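You operate a simulated robot arm through the tools that you are given. There is no shell and no other tool. Be economical: measure what you need, move in short steps, check, and stop when the job is done.

You run a simulated robot arm. Do the job below in one go: nothing can be reset, and whatever is moved stays where it is left.

TASK
Close the press drawer. Stack the carton marked "bearings" from the numbered shelf on top of the carton labelled "spares". Take the cleaner bottle from the numbered shelf and leave it on the board on the flour sacks. Fetch the yellow brush and set it on the flat pack on the top of the steel table. Stack the yellow block from the top of the steel table on top of the green block. Take the blue rag on the third tray shelf from the bottom and put it away on the second tray shelf from the bottom. Take the white tub from the ledge of the hopper desk and leave it on the green plastic sheet. Put the yellow tub on top of the brown folded sack on the top of the small cabinet. Do these in any order. Set down upright: cleaner bottle, white tub, yellow tub.

The check looks at the end state, three seconds after you hand in, the way a careful person would. Anything else that was tipped, shoved, dropped, spilled or broken makes it a failure. Flat cloth is picked up by pressing the open fingertips on it (5 to 10 N) and closing them slowly along it; thin cloth reads only 2 to 8 mm in the jaws.

THE ROBOT
A 7-joint arm with a two-finger parallel gripper on a trunk, on a base that drives. Base frame: it is fixed to the floor where the robot stands at the start and does not move with it; the origin is under the middle of the robot, x ahead of it, y to its left, z up. Units: cm, degrees, N and s.
Its first joint turns from -149.0 to 149.0 degrees. Places, roughly: block [-100, -200, 75]; blue rag (10x8x3 cm) [-240, 90, 110]; board on the flour sacks [120, -120, 40]; carton [100, -125, 100]; cleaner bottle [100, -175, 100]; flat pack [-25, -175, 75]; folded sack [-425, 175, 100]; green plastic sheet (27x20x1 cm) [130, -120, 40]; press drawer [90, 10, 60]; second tray shelf [-240, 120, 70]; white tub (7x12x9 cm) [-140, 240, 80]; yellow brush (12x6x7 cm) [-70, -170, 80]; yellow tub (7x12x9 cm) [-120, 240, 80]. Payload 3.5 kg.
The tool frame sits at the grasp point between the pads (the TCP): z along the fingers, y along the line on which they close. The tips reach 2.3 cm beyond it. Largest opening 9.4 cm; finger width 3.8, thickness 1; the body of the gripper, 5.4 by 9.6 cm, starts 3.9 cm behind the TCP.
Orientation is that of the tool frame in the base frame, as a unit quaternion [x, y, z, w]. With the fingers straight down and closing along the base's y, the tool's x points along the base's -x, its y along +y and its z along -z.

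THE INTERFACE
- The arm moves only by the tool jog_arm. Its argument "moves" is a list of rows, each a list of 3 entries, a list of its own where there are three numbers: the shift along the tool's x, y, z in units of 300 mm (1.0 is 300 mm), then the turn, a rotation vector about the tool's x, y, z in units of 60 degrees (1.0 is 60 degrees), then the closure, from 0 (fully open) to 1 (shut). In form: [[[tx, ty, tz], [wx, wy, wz], claw], ...]. A call has 1 to 12 rows; each row is the pose to reach, as a shift and turn from the pose commanded when the call began, along the tool's axes at that moment. A call with a number of a shift or a turn outside -1 to 1 is refused whole. Each row takes 0.2 s and may step no farther than 5 cm and 8.6 degrees from the row before; otherwise, or with a gripper value out of range, the whole call is refused. Where a pose cannot be reached the arm comes as near as it can. A force on the tool above 40 N (or 10 N above the force at the start of the call, whichever is more), or a blocked arm, ends the call early, and 0.2 s more pass. Each finger travels about 15.3 cm/s and halts on what it meets, pressing with about 38 N; the grip force reading is that of the motor and also rises with nothing between the fingers. The clock runs only during rows and for 0.2 s after the last one: add rows that repeat a pose to give the fingers time. It gives the time, the measured TCP pose, the force on the tool (base axes), the opening and the grip force at its end, in the units of the frame above (readings bear some noise), with the torque about the TCP (base axes, N m) and any sound that the robot's microphone picked up, and new pictures: "pictures" is both (left out), scene, wrist or none.
- Cameras (640 x 400 px; columns grow to the right, rows downward): "scene" is now at [-26.93, 12.29, 128.75]; the picture's right is [-0.74, -0.67, -0.00], its down [-0.27, 0.30, -0.91] and it looks along [0.61, -0.68, -0.41] (base axes); focal length 214 px, centre (320, 200). "wrist" rides on the gripper at [8.7, 1.6, -7.4] in the tool frame; the picture's right is [-0.18, 0.98, 0.00], its down [-0.58, -0.11, -0.81] and it looks along [-0.79, -0.15, 0.59] (tool axes); focal length 243 px, centre (320, 200). There is no depth. A picture from a camera that has moved, and an enlarged one, comes with that camera's place and axes in the base frame and with its lens.
- roll_base(legs): drives the robot by 1 to 6 legs, each [ahead, left, turn to the left] in cm, cm and degrees, along the robot's own axes; the way and the turn of a leg run together, so that a leg with both is an arc; at most 150 cm and 180 degrees a leg. The arm and the cameras ride along, it lands a little off, and it stops where it bumps. It gives what a move gives, and a new picture of the scene camera.
- aim_head(pan, tilt): turns the head with the scene camera to pan (to the left, within 143 degrees either way) and tilt (down, from -29 to 69), counted from straight ahead of the robot. It gives what a move gives, and a new picture of the scene camera.
- close_up(camera, box): a new picture of the part [left, top, right, bottom] of that camera's present view, enlarged. The clock stands still meanwhile.
- sign_off(): hands the job in; it is judged then, once.

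Work in short steps. Places have to be worked out from the pictures, the camera data and where the tool is seen: move nearer, look again, correct. Check each grasp and each placing, and mend what went wrong. You have 217 turns and 260 pictures in all, those below and enlarged ones among them. Open the gripper and draw the arm clear of the work before you hand the job in, unless the task says otherwise; then end with one line.

The tools are called as name(argument=value, ...) on one line, values as JSON. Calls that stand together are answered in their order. jog_arm: Moves the arm, as the interface text tells. Its arguments: {"type":"object","properties":{"moves":{"type":"array","items":{"type":"array"}},"pictures":{"type":"string","enum":["both","scene","wrist","none"]}},"required":["moves"]} The other tools are called the same way: roll_base (legs) drives the base; aim_head (pan, tilt) turns the head that bears the scene camera; close_up (camera, box) takes an enlarged picture of a part of a camera's view; sign_off () hands the job in.

At the start:

```text
t: 0.0
tool_pos: [44.13, -80.12, 120.4]
tool_rot: [0.001, 1.0, -0.005, 0.003]
contact_force: [0.3, 0.3, 0.1]
ft_torque: [0.0, 0.04, 0.02]
finger_gap: 9.43
grasp_force: 0.0
robot x, y, heading: [-0.03, -0.09, -0.1]
head pan, tilt: [-48.0, 24.2]
```

scene: 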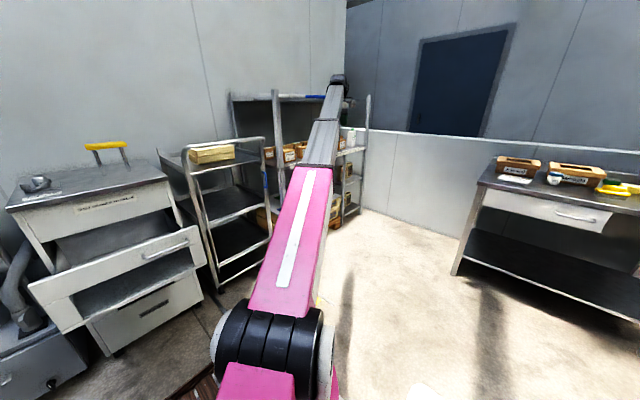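
wrist: 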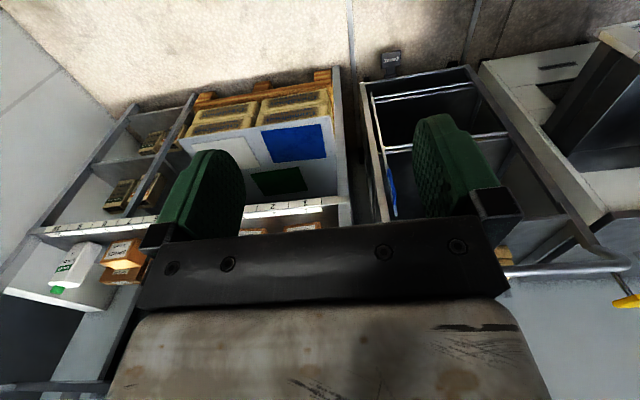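

The scene shows the press with its drawer out at the left, the numbered shelf ahead-right. I'll look at the press first.

aim_head(pan=0, tilt=35)

close_up(camera="wrist", box=[0, 60, 360, 300])

```text
t: 1.2
tool_pos: [44.14, -80.09, 120.31]
tool_rot: [0.0, 1.0, -0.004, 0.003]
contact_force: [0.4, 0.2, -0.1]
ft_torque: [0.01, 0.01, 0.02]
finger_gap: 9.4
grasp_force: 0.0
robot x, y, heading: [0.04, 0.09, -0.1]
head pan, tilt: [0.0, 35.0]
camera scene: at [-24.3, 19.15, 127.04], right [0.0, -1.0, 0.0], down [-0.57, 0.0, -0.82], along [0.82, 0.0, -0.57], focal length 214 px, centre (320, 200)
```

scene: 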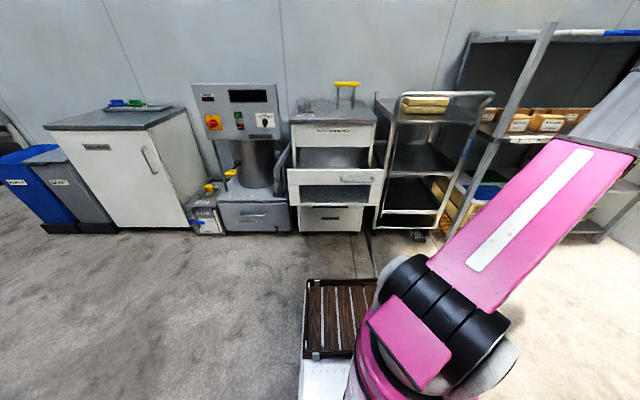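

```text
1.67 times, centred on (180, 180) of wrist
camera zoom: at [35.46, -78.46, 127.88], right [0.18, 0.98, -0.01], down [0.58, -0.1, 0.81], along [0.8, -0.15, -0.59], focal length 404 px, centre (553, 233)
```

zoom: 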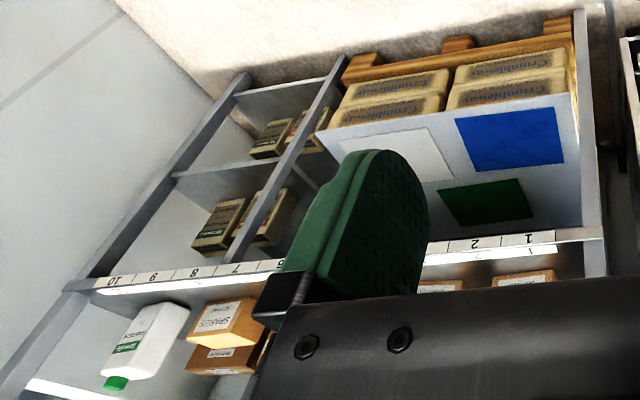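

The open drawer is in the middle white cabinet, front around x≈86. I'll zoom in on it and look to the right side too.

close_up(camera="scene", box=[180, 70, 420, 250])

aim_head(pan=-65, tilt=20)

aim_head(pan=-115, tilt=25)

aim_head(pan=143, tilt=20)

```text
2.22 times, centred on (300, 160) of scene
camera zoom: at [-24.3, 19.15, 127.04], right [0.0, -1.0, 0.0], down [-0.57, 0.0, -0.82], along [0.82, 0.0, -0.57], focal length 477 px, centre (364, 289)
```

zoom: 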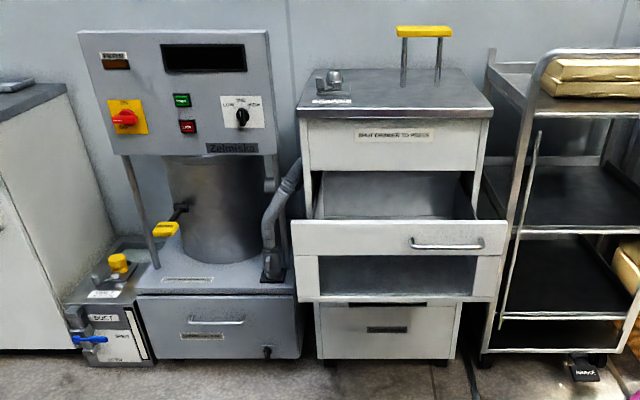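

```text
t: 2.5
tool_pos: [44.1, -80.18, 120.36]
tool_rot: [-0.001, 1.0, -0.005, 0.003]
contact_force: [-0.3, 0.6, -0.8]
ft_torque: [0.01, -0.02, 0.02]
finger_gap: 9.4
grasp_force: 0.0
robot x, y, heading: [-0.02, 0.03, -0.0]
head pan, tilt: [-65.0, 20.0]
camera scene: at [-29.16, 10.72, 129.42], right [-0.91, -0.42, 0.0], down [-0.14, 0.31, -0.94], along [0.4, -0.85, -0.34], focal length 214 px, centre (320, 200)
```

scene: 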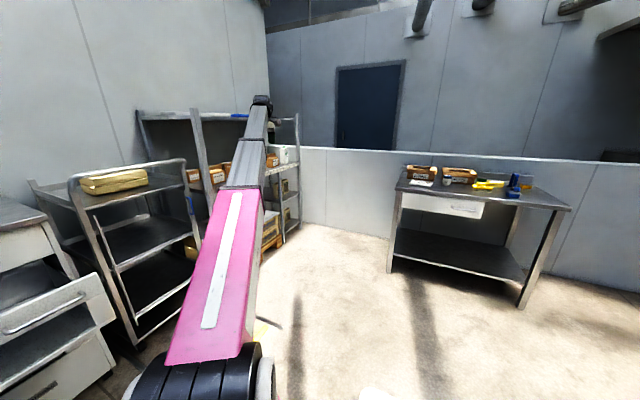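

```text
t: 3.7
tool_pos: [44.05, -80.05, 120.45]
tool_rot: [0.0, 1.0, -0.004, 0.003]
contact_force: [-0.2, 1.1, -0.5]
ft_torque: [0.0, 0.02, 0.02]
finger_gap: 9.39
grasp_force: 0.0
robot x, y, heading: [0.0, -0.15, -0.2]
head pan, tilt: [-115.0, 25.0]
camera scene: at [-36.99, 10.81, 128.61], right [-0.91, 0.42, 0.0], down [0.18, 0.38, -0.91], along [-0.38, -0.82, -0.42], focal length 214 px, centre (320, 200)
```

scene: 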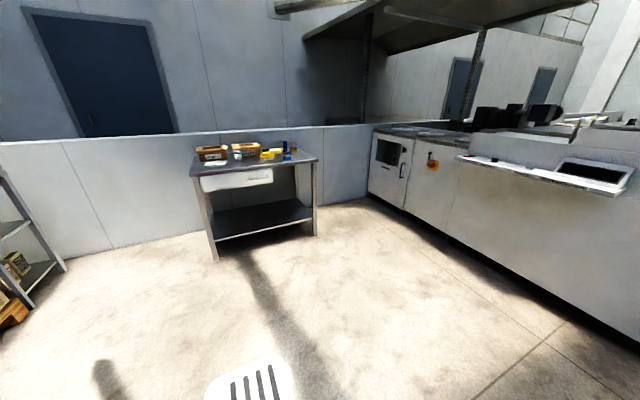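

```text
t: 7.3
tool_pos: [44.16, -80.15, 120.36]
tool_rot: [0.0, 1.0, -0.004, 0.002]
contact_force: [-0.5, 1.1, -1.0]
ft_torque: [0.02, 0.0, -0.02]
finger_gap: 9.41
grasp_force: 0.0
robot x, y, heading: [-0.26, -0.01, -0.3]
head pan, tilt: [143.0, 20.0]
camera scene: at [-40.54, 24.77, 129.42], right [0.6, 0.8, 0.0], down [0.27, -0.21, -0.94], along [-0.75, 0.57, -0.34], focal length 214 px, centre (320, 200)
```

scene: 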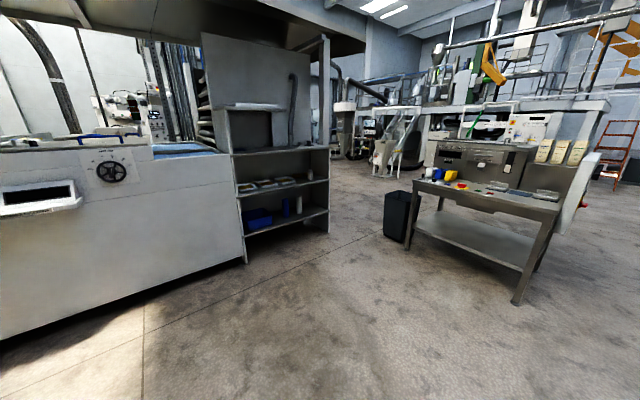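

The label reads "shut drawer to press"; I'll start with it. Swing the arm to in front of the robot at height, closing the fingers for pushing.

jog_arm(moves=[[[-0.03, 0.14, 0], [0, 0, 0], 1], [[-0.06, 0.29, 0], [0, 0, 0], 1], [[-0.09, 0.44, 0], [0, 0, 0], 1], [[-0.12, 0.59, 0], [0, 0, 0], 1], [[-0.15, 0.73, 0], [0, 0, 0], 1], [[-0.18, 0.87, 0], [0, 0, 0], 1], [[-0.2, 1.0, 0], [0, 0, 0], 1]], pictures="none")

jog_arm(moves=[[[-0.03, 0.14, 0], [0, 0, 0], 1], [[-0.06, 0.29, 0], [0, 0, 0], 1], [[-0.09, 0.44, 0], [0, 0, 0], 1], [[-0.12, 0.59, 0], [0, 0, 0], 1], [[-0.15, 0.73, 0], [0, 0, 0], 1], [[-0.18, 0.87, 0], [0, 0, 0], 1], [[-0.2, 1.0, 0], [0, 0, 0], 1]], pictures="none")

jog_arm(moves=[[[0, 0.14, 0], [0, 0, 0], 1], [[0, 0.29, 0], [0, 0, 0], 1], [[0, 0.44, 0], [0, 0, 0], 1], [[0, 0.59, 0], [0, 0, 0], 1], [[0, 0.73, 0], [0, 0, 0], 1], [[0, 0.87, 0], [0, 0, 0], 1], [[0, 1.0, 0], [0, 0, 0], 1]], pictures="wrist")

aim_head(pan=-8, tilt=32)

```text
t: 8.9
tool_pos: [51.44, -51.35, 116.7]
tool_rot: [0.0, 0.999, -0.023, 0.023]
contact_force: [0.1, -0.6, 0.0]
ft_torque: [0.0, 0.03, 0.01]
finger_gap: 0.0
grasp_force: 38.3
out of reach, approached as far as the arm can: row 1, 2, 3, 4, 5, 6, 7
robot x, y, heading: [0.17, 0.12, -0.0]
head pan, tilt: [143.0, 20.0]
```

```text
t: 9.6
tool_pos: [53.74, -43.13, 115.51]
tool_rot: [-0.01, 0.999, -0.028, 0.026]
contact_force: [-5.2, -12.8, -2.2]
ft_torque: [1.03, -0.71, 1.33]
finger_gap: 0.01
grasp_force: 38.2
out of reach, approached as far as the arm can: row 2, 3
robot x, y, heading: [0.22, 0.0, -0.0]
head pan, tilt: [143.0, 20.0]
stopped in row 3: the force on the tool passed its limit at 68 N (the readings are from after the stop); the commanded pose is now the measured one
```

```text
t: 9.9
tool_pos: [53.84, -41.83, 115.51]
tool_rot: [-0.016, 0.999, -0.029, 0.029]
contact_force: [-3.7, -12.1, -2.0]
ft_torque: [0.91, -0.59, 1.2]
finger_gap: 0.01
grasp_force: 38.0
robot x, y, heading: [-0.05, -0.01, -0.0]
head pan, tilt: [143.0, 20.0]
stopped in row 1: the force on the tool passed its limit at 55 N (the readings are from after the stop); the commanded pose is now the measured one
camera wrist: at [44.8, -40.04, 122.45], right [0.15, 0.99, -0.05], down [0.54, -0.04, 0.84], along [0.83, -0.16, -0.54], focal length 243 px, centre (320, 200)
```

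wrist: 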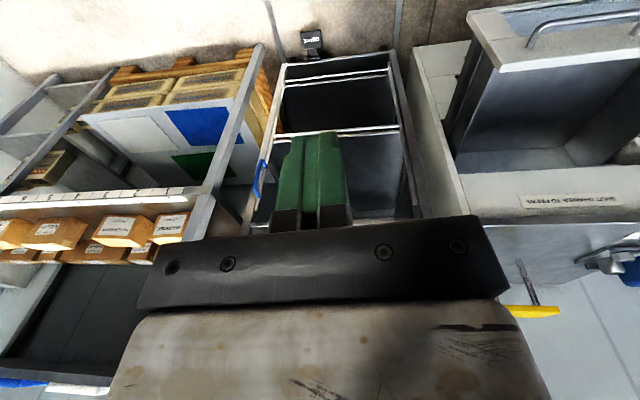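

```text
t: 12.2
tool_pos: [53.87, -41.8, 115.49]
tool_rot: [-0.016, 0.999, -0.03, 0.029]
contact_force: [-8.7, -21.1, -8.8]
ft_torque: [1.63, -1.6, 2.28]
finger_gap: 0.01
grasp_force: 38.2
robot x, y, heading: [-0.21, 0.18, -0.1]
head pan, tilt: [-8.0, 32.0]
camera scene: at [-24.24, 17.92, 127.5], right [-0.14, -0.99, 0.0], down [-0.52, 0.07, -0.85], along [0.84, -0.12, -0.53], focal length 214 px, centre (320, 200)
```

scene: 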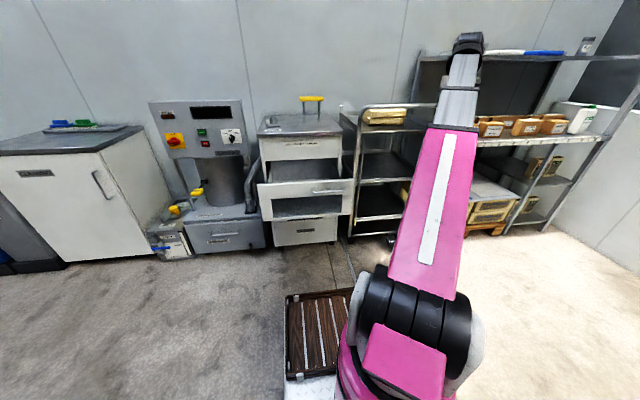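

The arm is out of its comfortable range (too high and close in). I'll ease outward and lower, then check the reach warnings.

jog_arm(moves=[[[-0.08, -0.08, 0], [0, 0, 0], 1], [[-0.16, -0.16, 0.1], [0, 0, 0], 1], [[-0.2, -0.2, 0.2], [0, 0, 0], 1], [[-0.2, -0.2, 0.35], [0, 0, 0], 1]], pictures="none")

```text
t: 13.2
tool_pos: [60.44, -48.26, 105.76]
tool_rot: [-0.015, 0.999, -0.029, 0.029]
contact_force: [0.8, 0.3, 0.8]
ft_torque: [0.0, 0.01, -0.03]
finger_gap: 0.03
grasp_force: 37.8
robot x, y, heading: [0.33, -0.18, -0.1]
head pan, tilt: [-8.0, 32.0]
```

Free again. Now swing along y at this radius toward y≈10.

jog_arm(moves=[[[-0.04, 0.14, 0.0], [0, 0, 0], 1], [[-0.08, 0.28, 0.0], [0, 0, 0], 1], [[-0.12, 0.42, 0], [0, 0, 0], 1], [[-0.16, 0.57, 0], [0, 0, 0], 1], [[-0.18, 0.72, 0], [0, 0, 0], 1], [[-0.2, 0.87, 0], [0, 0, 0], 1], [[-0.2, 1.0, 0.05], [0, 0, 0], 1]], pictures="none")

jog_arm(moves=[[[0, 0.14, 0.0], [0, 0, 0], 1], [[0, 0.28, 0.0], [0, 0, 0], 1], [[0, 0.42, 0], [0, 0, 0], 1], [[0, 0.57, 0], [0, 0, 0], 1], [[0, 0.72, 0.05], [0, 0, 0], 1], [[0, 0.87, 0.1], [0, 0, 0], 1], [[0, 1.0, 0.15], [0, 0, 0], 1]], pictures="both")

```text
t: 14.8
tool_pos: [65.77, -18.16, 102.57]
tool_rot: [-0.015, 0.999, -0.03, 0.028]
contact_force: [-0.2, 0.8, -0.2]
ft_torque: [-0.04, 0.02, -0.01]
finger_gap: 0.01
grasp_force: 38.1
robot x, y, heading: [0.12, -0.27, 0.2]
head pan, tilt: [-8.0, 32.0]
```

```text
t: 16.4
tool_pos: [65.32, 11.7, 96.49]
tool_rot: [-0.015, 0.999, -0.03, 0.028]
contact_force: [0.0, -0.2, -0.2]
ft_torque: [0.0, -0.01, 0.03]
finger_gap: 0.0
grasp_force: 38.5
robot x, y, heading: [0.21, -0.37, -0.1]
head pan, tilt: [-8.0, 32.0]
camera scene: at [-24.23, 17.93, 127.5], right [-0.14, -0.99, 0.0], down [-0.52, 0.07, -0.85], along [0.84, -0.12, -0.53], focal length 214 px, centre (320, 200)
camera wrist: at [56.29, 13.41, 103.3], right [0.16, 0.99, -0.05], down [0.54, -0.04, 0.84], along [0.83, -0.16, -0.54], focal length 243 px, centre (320, 200)
```

scene: 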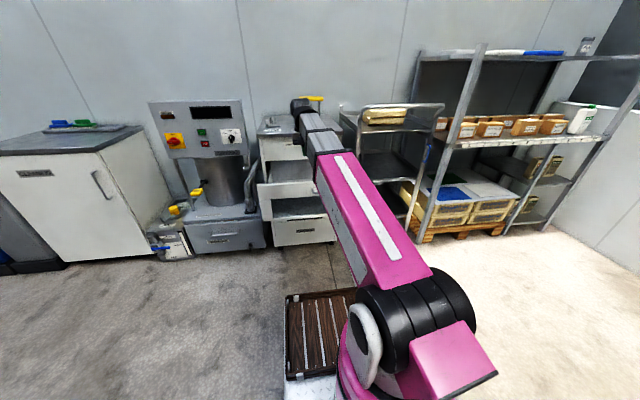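
wrist: 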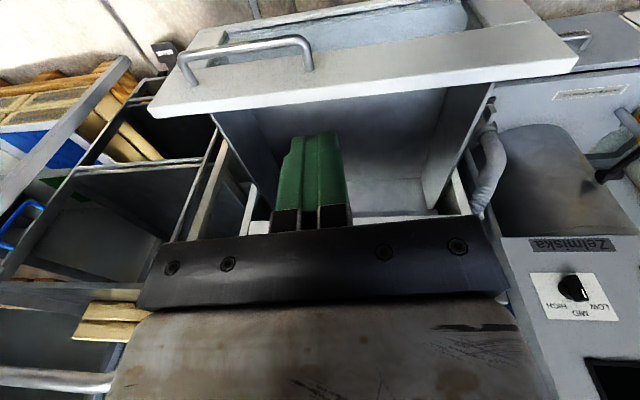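

Triangulating: drawer front top edge ≈ (73, z 78), handle at y −9…8, so I'll push at y≈14, z≈74. First level the tool and lower in front of the drawer.

jog_arm(moves=[[[0.07, 0.08, 0.12], [-0.057, 0.053, 0.029], 1], [[0.1, 0.1, 0.27], [-0.057, 0.053, 0.029], 1], [[0.1, 0.1, 0.42], [-0.057, 0.053, 0.029], 1], [[0.1, 0.1, 0.57], [-0.057, 0.053, 0.029], 1], [[0.1, 0.1, 0.71], [-0.057, 0.053, 0.029], 1]], pictures="both")

```text
t: 17.6
tool_pos: [63.6, 13.32, 74.68]
tool_rot: [0.0, 1.0, 0.0, 0.001]
contact_force: [0.6, -0.5, 1.0]
ft_torque: [0.03, 0.0, 0.01]
finger_gap: 0.0
grasp_force: 37.9
robot x, y, heading: [-0.04, -0.08, 0.0]
head pan, tilt: [-8.0, 32.0]
camera scene: at [-24.24, 17.92, 127.5], right [-0.14, -0.99, 0.0], down [-0.52, 0.07, -0.85], along [0.84, -0.12, -0.53], focal length 214 px, centre (320, 200)
camera wrist: at [54.85, 14.94, 82.25], right [0.18, 0.98, 0.0], down [0.58, -0.11, 0.81], along [0.79, -0.15, -0.59], focal length 243 px, centre (320, 200)
```

scene: 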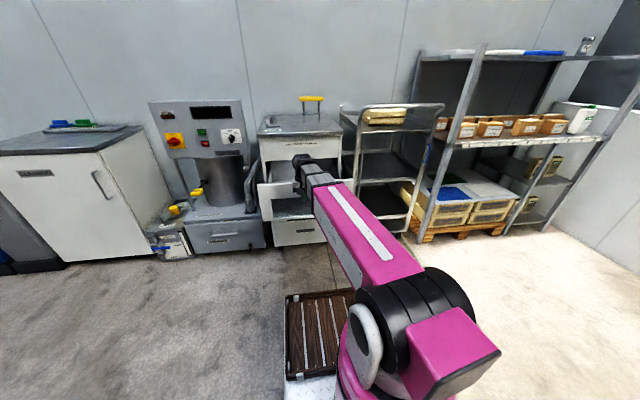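
wrist: 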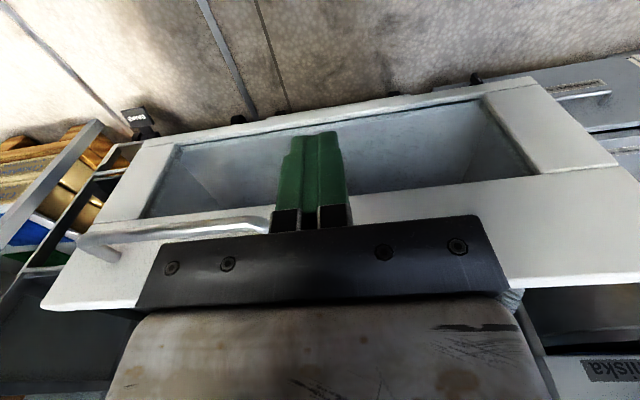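

Fingers are before the front's solid band (z 68–78), just left of the handle. Shift y a little left and push forward in +x.

jog_arm(moves=[[[-0.08, 0.1, 0], [0, 0, 0], 1], [[-0.18, 0.1, 0], [0, 0, 0], 1], [[-0.28, 0.1, 0], [0, 0, 0], 1], [[-0.38, 0.1, 0], [0, 0, 0], 1], [[-0.48, 0.1, 0], [0, 0, 0], 1], [[-0.58, 0.1, 0], [0, 0, 0], 1], [[-0.68, 0.1, 0], [0, 0, 0], 1]], pictures="wrist")

```text
t: 19.2
tool_pos: [84.05, 16.17, 74.84]
tool_rot: [0.001, 1.0, -0.001, 0.0]
contact_force: [-0.4, -0.3, -0.5]
ft_torque: [-0.01, 0.02, -0.02]
finger_gap: 0.02
grasp_force: 37.7
robot x, y, heading: [-0.07, 0.14, 0.0]
head pan, tilt: [-8.0, 32.0]
camera wrist: at [75.29, 17.82, 82.48], right [0.18, 0.98, 0.0], down [0.58, -0.11, 0.81], along [0.79, -0.15, -0.59], focal length 243 px, centre (320, 200)
```

wrist: 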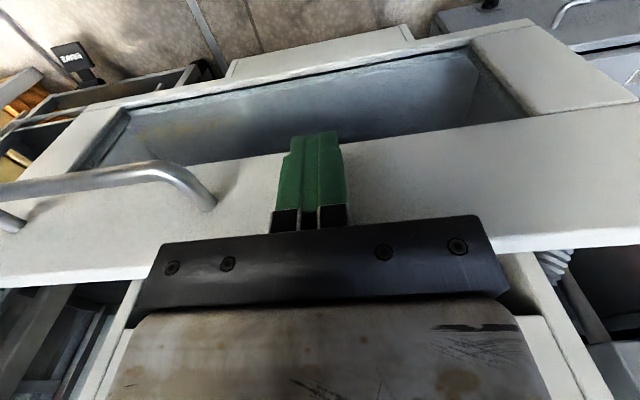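

Unclear if it moved; check the scene view closely.

close_up(camera="scene", box=[230, 80, 380, 260])

```text
2.22 times, centred on (305, 170) of scene
camera zoom: at [-24.24, 17.92, 127.5], right [-0.14, -0.99, 0.0], down [-0.52, 0.07, -0.85], along [0.84, -0.12, -0.53], focal length 477 px, centre (353, 267)
```

zoom: 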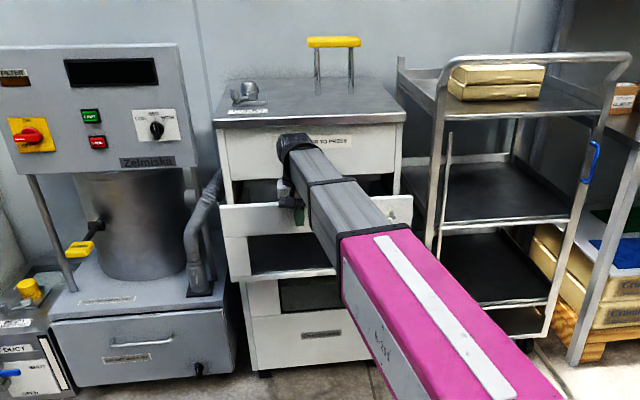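

The drawer has moved in (front width shrank relative to cabinet). Keep pushing.

jog_arm(moves=[[[-0.06, 0, 0], [0, 0, 0], 1], [[-0.12, 0, 0], [0, 0, 0], 1], [[-0.18, 0, 0], [0, 0, 0], 1], [[-0.24, 0, 0], [0, 0, 0], 1], [[-0.3, 0, 0], [0, 0, 0], 1], [[-0.36, 0, 0], [0, 0, 0], 1], [[-0.42, 0, 0], [0, 0, 0], 1], [[-0.48, 0, 0], [0, 0, 0], 1]], pictures="both")

```text
t: 21.0
tool_pos: [97.62, 16.15, 74.8]
tool_rot: [0.0, 1.0, 0.0, 0.0]
contact_force: [-0.5, 0.2, 0.0]
ft_torque: [-0.02, -0.04, -0.03]
finger_gap: 0.0
grasp_force: 38.0
robot x, y, heading: [-0.26, 0.2, 0.0]
head pan, tilt: [-8.0, 32.0]
camera scene: at [-24.43, 17.9, 127.48], right [-0.14, -0.99, 0.0], down [-0.52, 0.07, -0.85], along [0.84, -0.12, -0.53], focal length 214 px, centre (320, 200)
camera wrist: at [89.0, 17.73, 82.42], right [0.18, 0.98, 0.0], down [0.58, -0.11, 0.81], along [0.79, -0.15, -0.59], focal length 243 px, centre (320, 200)
```

scene: 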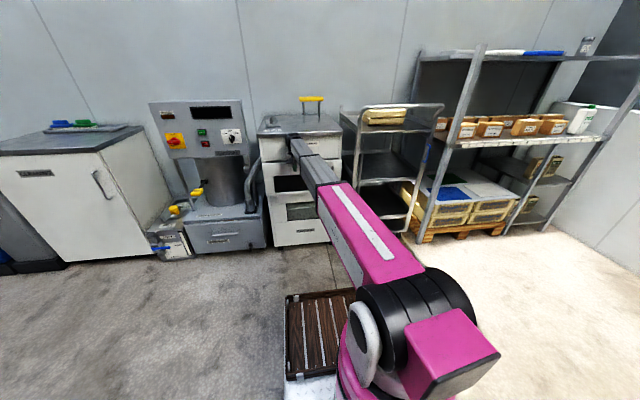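
wrist: 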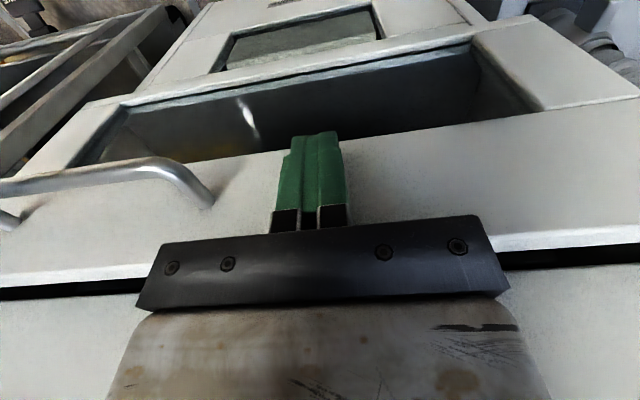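

Nearly flush. Push on until resistance.

jog_arm(moves=[[[-0.03, 0, 0], [0, 0, 0], 1], [[-0.06, 0, 0], [0, 0, 0], 1], [[-0.09, 0, 0], [0, 0, 0], 1], [[-0.12, 0, 0], [0, 0, 0], 1], [[-0.15, 0, 0], [0, 0, 0], 1], [[-0.18, 0, 0], [0, 0, 0], 1], [[-0.21, 0, 0], [0, 0, 0], 1], [[-0.24, 0, 0], [0, 0, 0], 1]], pictures="wrist")

```text
t: 23.0
tool_pos: [97.64, 15.99, 74.73]
tool_rot: [-0.005, 1.0, -0.001, 0.0]
contact_force: [0.4, -0.5, -0.7]
ft_torque: [-0.01, 0.02, -0.02]
finger_gap: 0.0
grasp_force: 38.0
robot x, y, heading: [-0.16, 0.16, 0.1]
head pan, tilt: [-8.0, 32.0]
stopped in row 8: the arm was blocked; the commanded pose is now the measured one
camera wrist: at [89.01, 17.57, 82.25], right [0.18, 0.98, 0.0], down [0.58, -0.1, 0.81], along [0.79, -0.14, -0.59], focal length 243 px, centre (320, 200)
```

wrist: 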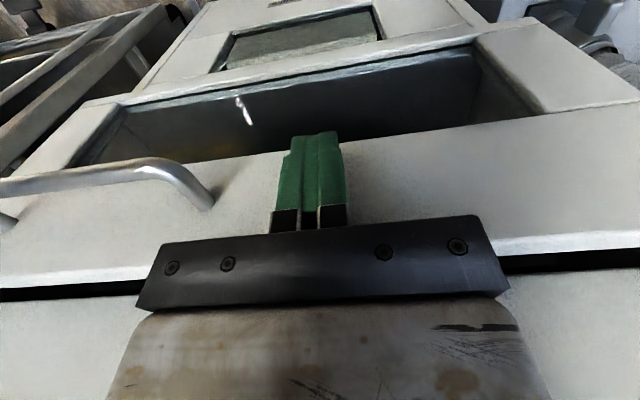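

Force is nil, so this is probably the reach limit. I'll drive the base ahead 5 cm to feel for more travel.

roll_base(legs=[[4, 0, 0]])

close_up(camera="scene", box=[230, 80, 380, 260])

```text
t: 23.7
tool_pos: [97.62, 15.99, 74.56]
tool_rot: [-0.005, 1.0, -0.001, 0.0]
contact_force: [0.1, 0.6, -0.3]
ft_torque: [-0.01, 0.02, 0.02]
finger_gap: 0.0
grasp_force: 38.2
robot x, y, heading: [0.14, 0.34, 0.1]
head pan, tilt: [-8.0, 32.0]
stopped in leg 1: the robot was blocked; the commanded pose is now the measured one
camera scene: at [-24.07, 17.94, 127.5], right [-0.14, -0.99, 0.0], down [-0.52, 0.07, -0.85], along [0.84, -0.12, -0.53], focal length 214 px, centre (320, 200)
```

scene: 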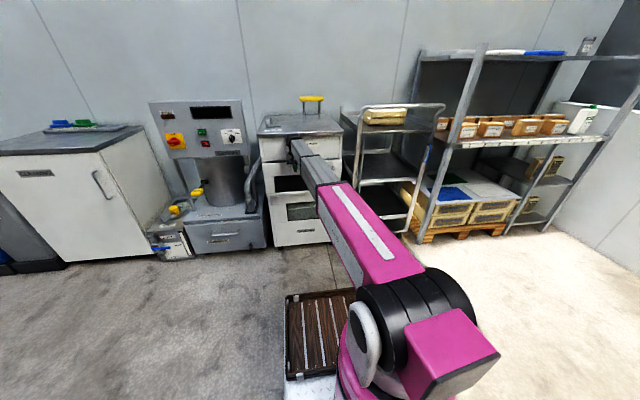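

```text
2.22 times, centred on (305, 170) of scene
camera zoom: at [-24.07, 17.94, 127.5], right [-0.14, -0.99, 0.0], down [-0.52, 0.07, -0.85], along [0.84, -0.12, -0.53], focal length 477 px, centre (353, 267)
```

zoom: 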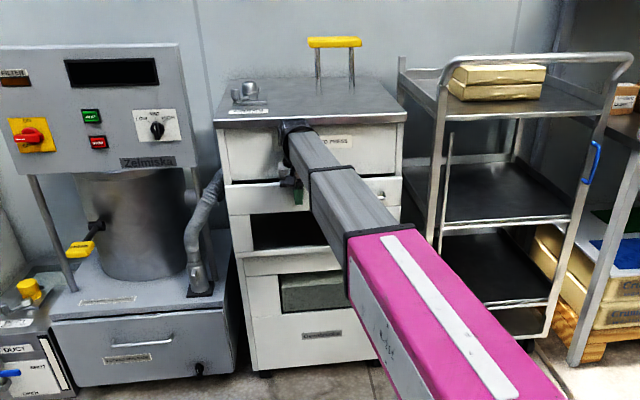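

The base is blocked at the same spot with the front flush: drawer closed. Retract the arm and raise it, then drive sideways to the shelf.

jog_arm(moves=[[[0.15, 0, 0], [0, 0, 0], 1], [[0.3, 0, 0], [0, 0, 0], 1], [[0.45, 0, 0], [0, 0, 0], 0.5], [[0.6, 0, -0.1], [0, 0, 0], 0], [[0.7, -0.1, -0.22], [0, 0, 0], 0], [[0.8, -0.2, -0.35], [0, 0, 0], 0], [[0.9, -0.3, -0.5], [0, 0, 0], 0], [[0.95, -0.4, -0.65], [0, 0, 0], 0]], pictures="none")

roll_base(legs=[[0, -130, 0]])

```text
refused: row 4 steps farther than a row can; nothing moved
```

```text
t: 25.3
tool_pos: [97.64, 9.49, 74.7]
tool_rot: [-0.009, 1.0, 0.01, -0.001]
contact_force: [-0.2, 1.9, -0.7]
ft_torque: [0.02, 0.04, 0.03]
finger_gap: 0.01
grasp_force: 38.0
robot x, y, heading: [0.41, -7.34, 0.3]
head pan, tilt: [-8.0, 32.0]
stopped in leg 1: the force on the tool passed its limit at 59 N (the readings are from after the stop); the commanded pose is now the measured one
camera scene: at [-24.07, 10.29, 127.5], right [-0.14, -0.99, 0.0], down [-0.53, 0.07, -0.85], along [0.84, -0.12, -0.53], focal length 214 px, centre (320, 200)
```

scene: 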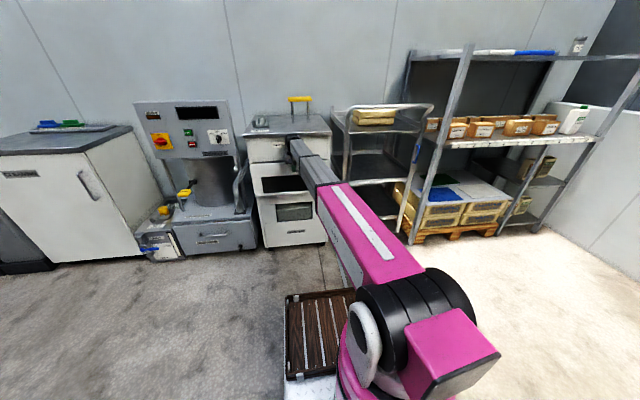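

My step was refused and the base ran sideways into the handle; it stopped at once and nothing looks displaced. Retract the arm now with smaller steps.

jog_arm(moves=[[[0.0, 0.03, 0], [0, 0, 0], 1], [[0.15, 0.03, 0], [0, 0, 0], 1], [[0.3, 0.03, 0], [0, 0, 0], 1], [[0.45, 0.03, 0], [0, 0, 0], 0.5], [[0.59, 0.03, -0.05], [0, 0, 0], 0], [[0.7, 0, -0.15], [0, 0, 0], 0], [[0.8, 0, -0.27], [0, 0, 0], 0], [[0.9, 0, -0.4], [0, 0, 0], 0], [[0.95, 0, -0.55], [0, 0, 0], 0], [[0.95, 0, -0.7], [0, 0, 0], 0]], pictures="scene")

```text
t: 27.5
tool_pos: [69.14, 8.55, 95.47]
tool_rot: [-0.009, 1.0, 0.01, 0.0]
contact_force: [-0.1, 0.7, 1.0]
ft_torque: [0.03, 0.0, 0.01]
finger_gap: 9.4
grasp_force: 0.1
robot x, y, heading: [0.43, -7.58, 0.1]
head pan, tilt: [-8.0, 32.0]
camera scene: at [-24.08, 10.29, 127.5], right [-0.14, -0.99, 0.0], down [-0.52, 0.07, -0.85], along [0.84, -0.12, -0.53], focal length 214 px, centre (320, 200)
```

scene: 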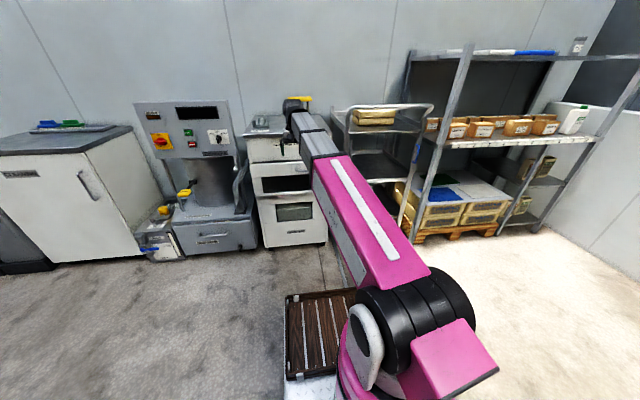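

Free and retracted; drawer looks flush. Drive right to stand before the numbered shelf, with the head turned toward it.

roll_base(legs=[[0, -125, 0]])

aim_head(pan=-15, tilt=20)

close_up(camera="scene", box=[200, 60, 520, 260])

```text
t: 33.8
tool_pos: [69.6, -117.03, 95.45]
tool_rot: [-0.007, 1.0, 0.01, -0.001]
contact_force: [0.2, -0.1, 0.6]
ft_torque: [0.01, 0.02, 0.0]
finger_gap: 9.38
grasp_force: 0.0
robot x, y, heading: [0.32, -132.81, 0.1]
head pan, tilt: [-8.0, 32.0]
stopped in leg 1: the robot was blocked; the commanded pose is now the measured one
camera scene: at [-23.72, -115.03, 127.5], right [-0.14, -0.99, 0.0], down [-0.52, 0.07, -0.85], along [0.84, -0.12, -0.53], focal length 214 px, centre (320, 200)
```

scene: 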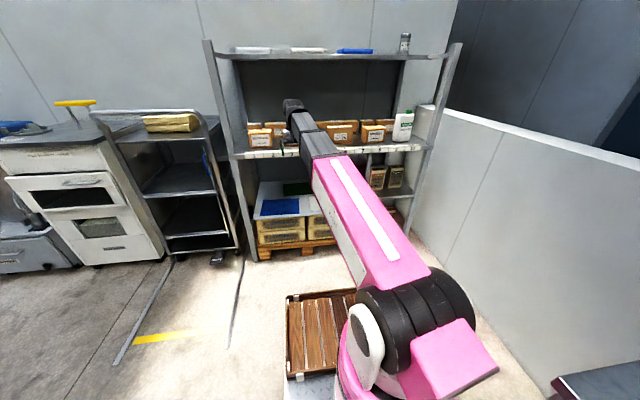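

```text
t: 34.5
tool_pos: [69.56, -117.08, 95.51]
tool_rot: [-0.008, 1.0, 0.009, -0.001]
contact_force: [-0.4, -0.6, 0.2]
ft_torque: [-0.01, 0.01, 0.01]
finger_gap: 9.42
grasp_force: 0.1
robot x, y, heading: [0.35, -133.22, -0.2]
head pan, tilt: [-15.0, 20.0]
camera scene: at [-23.6, -116.19, 129.41], right [-0.26, -0.97, 0.0], down [-0.33, 0.09, -0.94], along [0.91, -0.24, -0.34], focal length 214 px, centre (320, 200)
```

scene: 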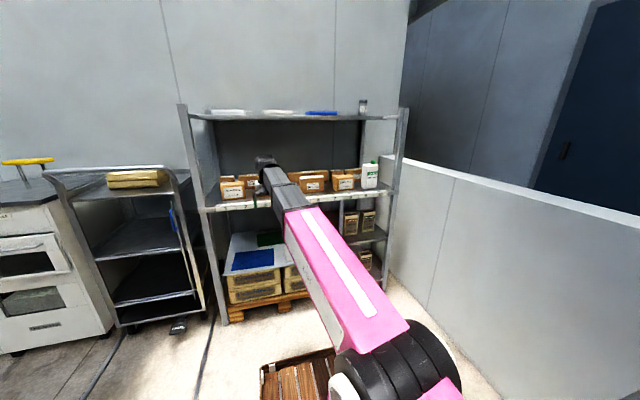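

```text
2.00 times, centred on (360, 160) of scene
camera zoom: at [-23.6, -116.19, 129.41], right [-0.26, -0.97, 0.0], down [-0.33, 0.09, -0.94], along [0.91, -0.24, -0.34], focal length 429 px, centre (240, 280)
```

zoom: 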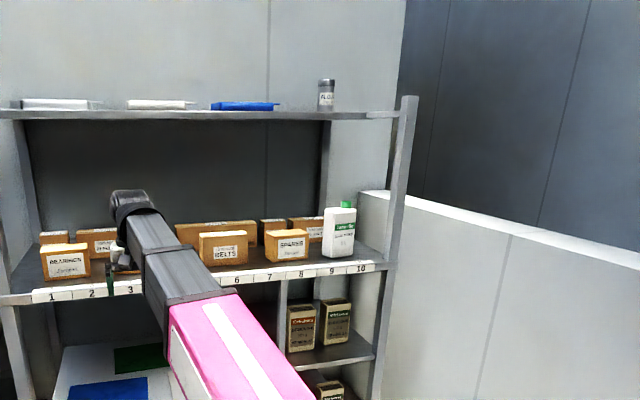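

The shelf is visible. Read the labels.

close_up(camera="scene", box=[205, 150, 305, 215])

close_up(camera="scene", box=[295, 150, 405, 215])

close_up(camera="wrist", box=[0, 0, 640, 400])

```text
6.15 times, centred on (255, 182) of scene
camera zoom: at [-23.6, -116.19, 129.41], right [-0.26, -0.97, 0.0], down [-0.33, 0.09, -0.94], along [0.91, -0.24, -0.34], focal length 1320 px, centre (720, 308)
```

zoom: 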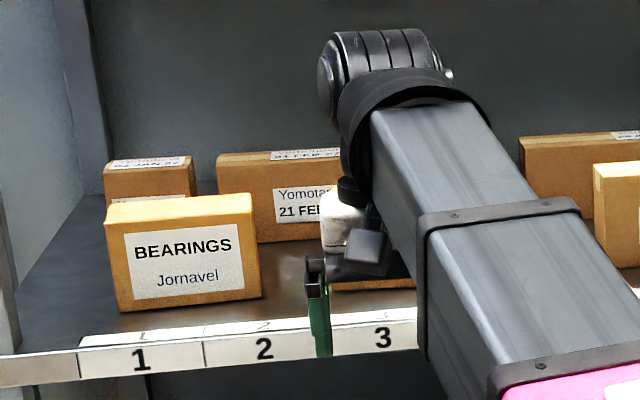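

```text
5.82 times, centred on (350, 182) of scene
camera zoom: at [-23.6, -116.19, 129.41], right [-0.26, -0.97, 0.0], down [-0.33, 0.09, -0.94], along [0.91, -0.24, -0.34], focal length 1248 px, centre (146, 302)
```

zoom: 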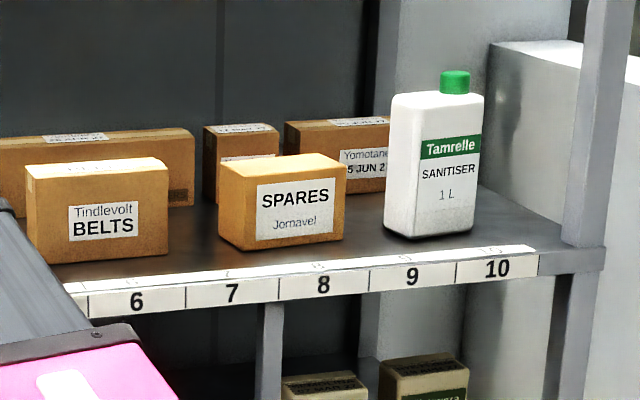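

```text
1.00 times, centred on (320, 200) of wrist (not enlarged: the box is as wide or as high as the picture)
camera zoom: at [60.94, -115.67, 103.07], right [0.17, 0.99, 0.02], down [0.58, -0.12, 0.8], along [0.79, -0.13, -0.6], focal length 243 px, centre (320, 200)
```

zoom: 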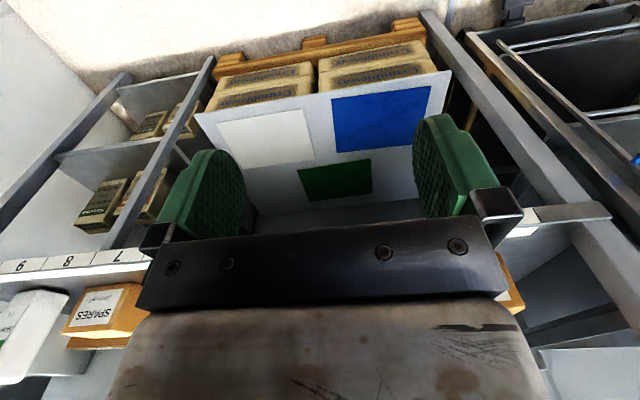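

BEARINGS sits over slots 1–2, SPARES over 7–8, sanitiser (cleaner) bottle over 9–10; rail front x≈93, shelf z≈87. Raise the tool to z≈107, then advance the base 25 cm.

jog_arm(moves=[[[0.0, 0.1, -0.14], [0, 0, 0], 0], [[0.0, 0.2, -0.28], [0, 0, 0], 0], [[0.0, 0.3, -0.38], [0, 0, 0], 0]], pictures="none")

```text
refused: row 1 steps farther than a row can; nothing moved
```

jog_arm(moves=[[[0.0, 0.1, -0.12], [0, 0, 0], 0], [[0.0, 0.2, -0.24], [0, 0, 0], 0], [[0.0, 0.3, -0.36], [0, 0, 0], 0], [[0.0, 0.4, -0.4], [0, 0, 0], 0]], pictures="none")

```text
t: 35.5
tool_pos: [69.81, -105.3, 107.59]
tool_rot: [-0.006, 1.0, 0.01, -0.001]
contact_force: [-0.4, 0.0, 0.2]
ft_torque: [-0.02, -0.01, 0.0]
finger_gap: 9.38
grasp_force: 0.1
robot x, y, heading: [0.28, -133.1, 0.2]
head pan, tilt: [-15.0, 20.0]
```

Raised. Drive the base ahead 25 cm.

roll_base(legs=[[25, 0, 0]])

close_up(camera="wrist", box=[0, 0, 640, 400])

```text
t: 37.5
tool_pos: [95.01, -105.07, 107.61]
tool_rot: [-0.008, 1.0, 0.01, -0.001]
contact_force: [-0.3, -0.6, 0.0]
ft_torque: [0.03, 0.03, -0.02]
finger_gap: 9.4
grasp_force: 0.0
robot x, y, heading: [25.45, -132.93, -0.2]
head pan, tilt: [-15.0, 20.0]
stopped in leg 1: the robot was blocked; the commanded pose is now the measured one
camera scene: at [1.7, -116.17, 129.42], right [-0.26, -0.97, 0.0], down [-0.33, 0.09, -0.94], along [0.91, -0.24, -0.34], focal length 214 px, centre (320, 200)
```

scene: 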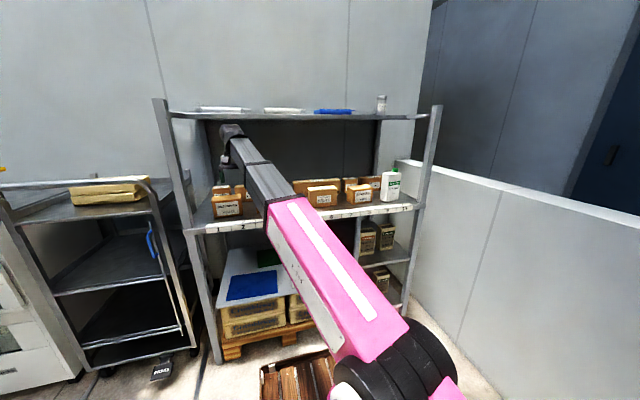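

```text
1.00 times, centred on (320, 200) of wrist (not enlarged: the box is as wide or as high as the picture)
camera zoom: at [86.44, -103.77, 115.27], right [0.17, 0.99, 0.02], down [0.59, -0.11, 0.8], along [0.79, -0.12, -0.6], focal length 243 px, centre (320, 200)
```

zoom: 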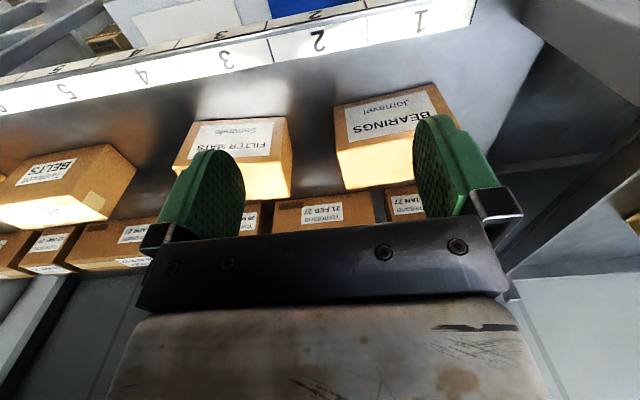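

Triangulated BEARINGS: x 104.4–111.4, y −104…−91, z 87–95; clear gap behind. The bottle should go first; drive ahead 10 and right 30, checking it isn't bumping the table.

roll_base(legs=[[9, 0, 0], [0, -28, 0]])

close_up(camera="wrist", box=[0, 0, 640, 400])

```text
t: 40.1
tool_pos: [104.13, -133.15, 107.78]
tool_rot: [-0.008, 1.0, 0.009, -0.001]
contact_force: [-0.6, 0.1, -0.7]
ft_torque: [-0.01, 0.0, -0.02]
finger_gap: 9.39
grasp_force: 0.1
robot x, y, heading: [35.22, -160.78, 0.2]
head pan, tilt: [-15.0, 20.0]
camera scene: at [10.77, -144.3, 129.42], right [-0.26, -0.97, 0.0], down [-0.33, 0.09, -0.94], along [0.91, -0.24, -0.34], focal length 214 px, centre (320, 200)
```

scene: 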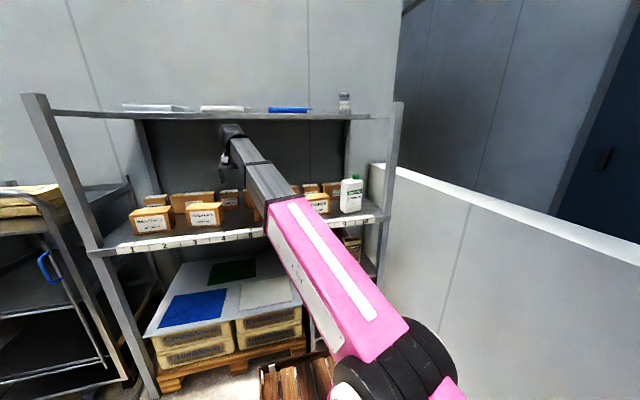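

```text
1.00 times, centred on (320, 200) of wrist (not enlarged: the box is as wide or as high as the picture)
camera zoom: at [95.51, -131.83, 115.28], right [0.17, 0.99, 0.02], down [0.58, -0.11, 0.8], along [0.79, -0.12, -0.6], focal length 243 px, centre (320, 200)
```

zoom: 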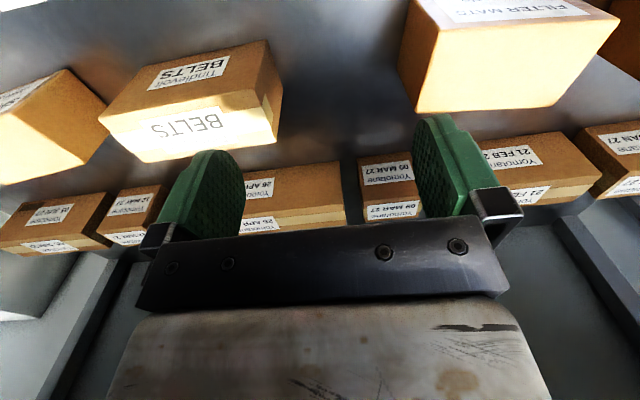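

Retract toward x≈85, sweep right and tilt the tool 45° (fingers forward-down).

jog_arm(moves=[[[0.14, -0.05, 0], [0, -0.1, 0], 0], [[0.28, -0.12, 0], [0, -0.2, 0], 0], [[0.4, -0.23, 0], [0, -0.3, 0], 0], [[0.5, -0.35, 0], [0, -0.4, 0], 0], [[0.58, -0.48, 0], [0, -0.5, 0], 0], [[0.63, -0.62, 0], [0, -0.6, 0], 0], [[0.66, -0.76, 0], [0, -0.7, 0], 0], [[0.68, -0.9, 0], [0, -0.75, 0], 0], [[0.68, -1.0, 0], [0, -0.75, 0], 0]], pictures="wrist")

```text
t: 42.1
tool_pos: [87.29, -163.52, 109.15]
tool_rot: [-0.005, 0.924, 0.013, 0.382]
contact_force: [-0.5, -0.6, 0.1]
ft_torque: [0.01, -0.04, 0.0]
finger_gap: 9.42
grasp_force: 0.0
out of reach, approached as far as the arm can: row 7, 8, 9
robot x, y, heading: [35.12, -161.08, 0.1]
head pan, tilt: [-15.0, 20.0]
camera wrist: at [75.84, -162.14, 108.43], right [0.11, 0.98, 0.15], down [-0.16, -0.13, 0.98], along [0.98, -0.13, 0.14], focal length 243 px, centre (320, 200)
```

wrist: 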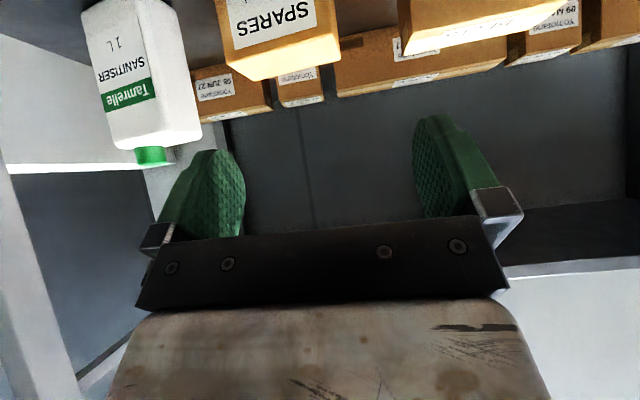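

Bottle is at about (104, −186). Move right and lower to face it and measure its width.

jog_arm(moves=[[[0.04, -0.12, 0.04], [0, 0, 0], 0], [[0.08, -0.26, 0.08], [0, 0, 0], 0], [[0.12, -0.4, 0.12], [0, 0, 0], 0], [[0.16, -0.54, 0.16], [0, 0, 0], 0], [[0.18, -0.66, 0.2], [0, 0, 0], 0], [[0.2, -0.76, 0.22], [0, 0, 0], 0]], pictures="both")

```text
t: 43.5
tool_pos: [88.26, -186.24, 99.7]
tool_rot: [-0.005, 0.924, 0.011, 0.382]
contact_force: [0.0, -0.1, -0.3]
ft_torque: [-0.03, -0.01, 0.0]
finger_gap: 9.38
grasp_force: 0.0
out of reach, approached as far as the arm can: row 1, 2, 3
robot x, y, heading: [35.16, -161.16, 0.0]
head pan, tilt: [-15.0, 20.0]
camera scene: at [10.77, -144.31, 129.42], right [-0.26, -0.97, 0.0], down [-0.33, 0.09, -0.94], along [0.91, -0.24, -0.34], focal length 214 px, centre (320, 200)
camera wrist: at [76.77, -184.84, 98.99], right [0.11, 0.98, 0.15], down [-0.16, -0.13, 0.98], along [0.98, -0.13, 0.14], focal length 243 px, centre (320, 200)
```

scene: 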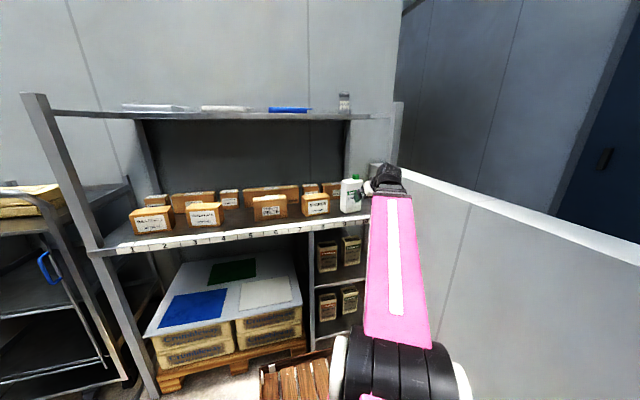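
wrist: 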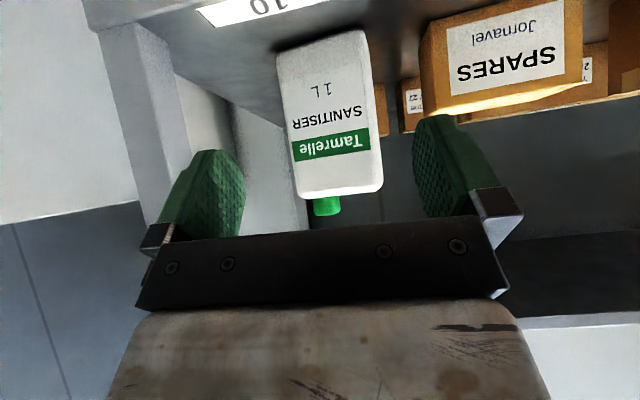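

The bottle is ~9.4 cm wide in y (too wide), ~7 deep in x, cap toward −y. So I'll grip front-to-back from above with the camera on the +y side. First untilt the tool and raise.

jog_arm(moves=[[[-0.03, 0.03, -0.03], [0, 0.13, 0], 0], [[-0.06, 0.06, -0.06], [0, 0.26, 0], 0], [[-0.09, 0.09, -0.09], [0, 0.39, 0], 0], [[-0.12, 0.12, -0.12], [0, 0.52, 0], 0], [[-0.12, 0.13, -0.12], [0, 0.64, 0], 0], [[-0.12, 0.13, -0.12], [0, 0.75, 0], 0]], pictures="none")

```text
t: 44.8
tool_pos: [88.33, -182.52, 104.85]
tool_rot: [-0.009, 0.998, 0.007, 0.056]
contact_force: [12.5, -3.4, -18.8]
ft_torque: [-0.12, -0.96, 0.1]
finger_gap: 9.4
grasp_force: 0.0
out of reach, approached as far as the arm can: row 6
robot x, y, heading: [34.69, -160.86, 0.1]
head pan, tilt: [-15.0, 20.0]
stopped in row 6: the force on the tool passed its limit at 98 N (the readings are from after the stop); the commanded pose is now the measured one
```

That was the arm's inner limit (self-contact). Move outward and a bit lower, then yaw.

jog_arm(moves=[[[-0.1, 0.05, 0.06], [0, 0, 0], 0], [[-0.2, 0.12, 0.1], [0, 0.05, 0], 0], [[-0.22, 0.2, 0.1], [0, 0.1, 0], 0]], pictures="none")

```text
t: 45.5
tool_pos: [95.14, -177.69, 102.64]
tool_rot: [-0.012, 1.0, 0.004, 0.023]
contact_force: [7.3, -0.7, -12.8]
ft_torque: [-0.18, -0.64, -0.03]
finger_gap: 9.4
grasp_force: 0.1
robot x, y, heading: [34.85, -161.25, -0.1]
head pan, tilt: [-15.0, 20.0]
stopped in row 3: the force on the tool passed its limit at 69 N (the readings are from after the stop); the commanded pose is now the measured one
```

Force persists; look at whether something real touches the gripper.

close_up(camera="scene", box=[300, 80, 500, 240])

close_up(camera="wrist", box=[0, 0, 640, 400])

```text
2.50 times, centred on (400, 160) of scene
camera zoom: at [10.78, -144.3, 129.42], right [-0.26, -0.97, 0.0], down [-0.33, 0.09, -0.94], along [0.91, -0.24, -0.34], focal length 536 px, centre (120, 300)
```

zoom: 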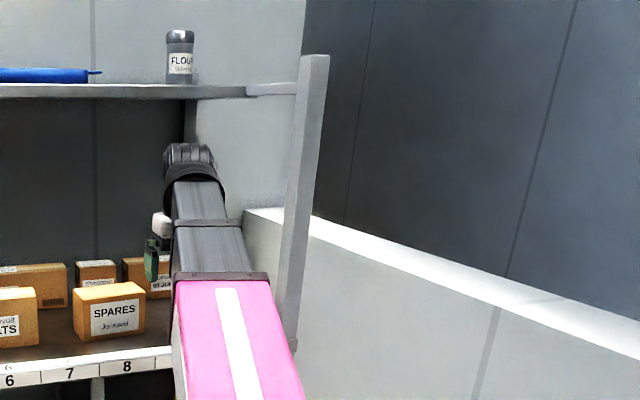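

```text
1.00 times, centred on (320, 200) of wrist (not enlarged: the box is as wide or as high as the picture)
camera zoom: at [86.08, -176.4, 109.83], right [0.16, 0.99, 0.02], down [0.54, -0.1, 0.83], along [0.82, -0.12, -0.55], focal length 243 px, centre (320, 200)
```

zoom: 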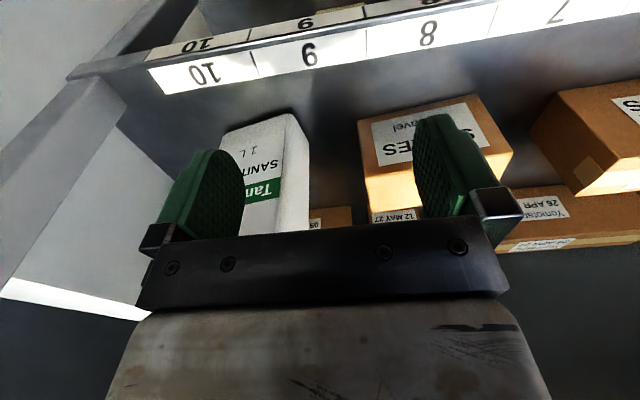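

Nothing external touches; the arm is too folded. Lower and extend slightly to free it, then I'll shift the base left for a longer reach.

jog_arm(moves=[[[-0.03, 0.0, 0.1], [0, 0, 0], 0], [[-0.05, 0, 0.2], [0, 0.05, 0], 0]], pictures="none")

```text
t: 46.1
tool_pos: [96.98, -177.49, 96.67]
tool_rot: [-0.012, 1.0, 0.004, -0.004]
contact_force: [0.0, -0.4, -0.1]
ft_torque: [0.0, 0.01, 0.04]
finger_gap: 9.4
grasp_force: 0.1
robot x, y, heading: [35.04, -161.39, 0.0]
head pan, tilt: [-15.0, 20.0]
```

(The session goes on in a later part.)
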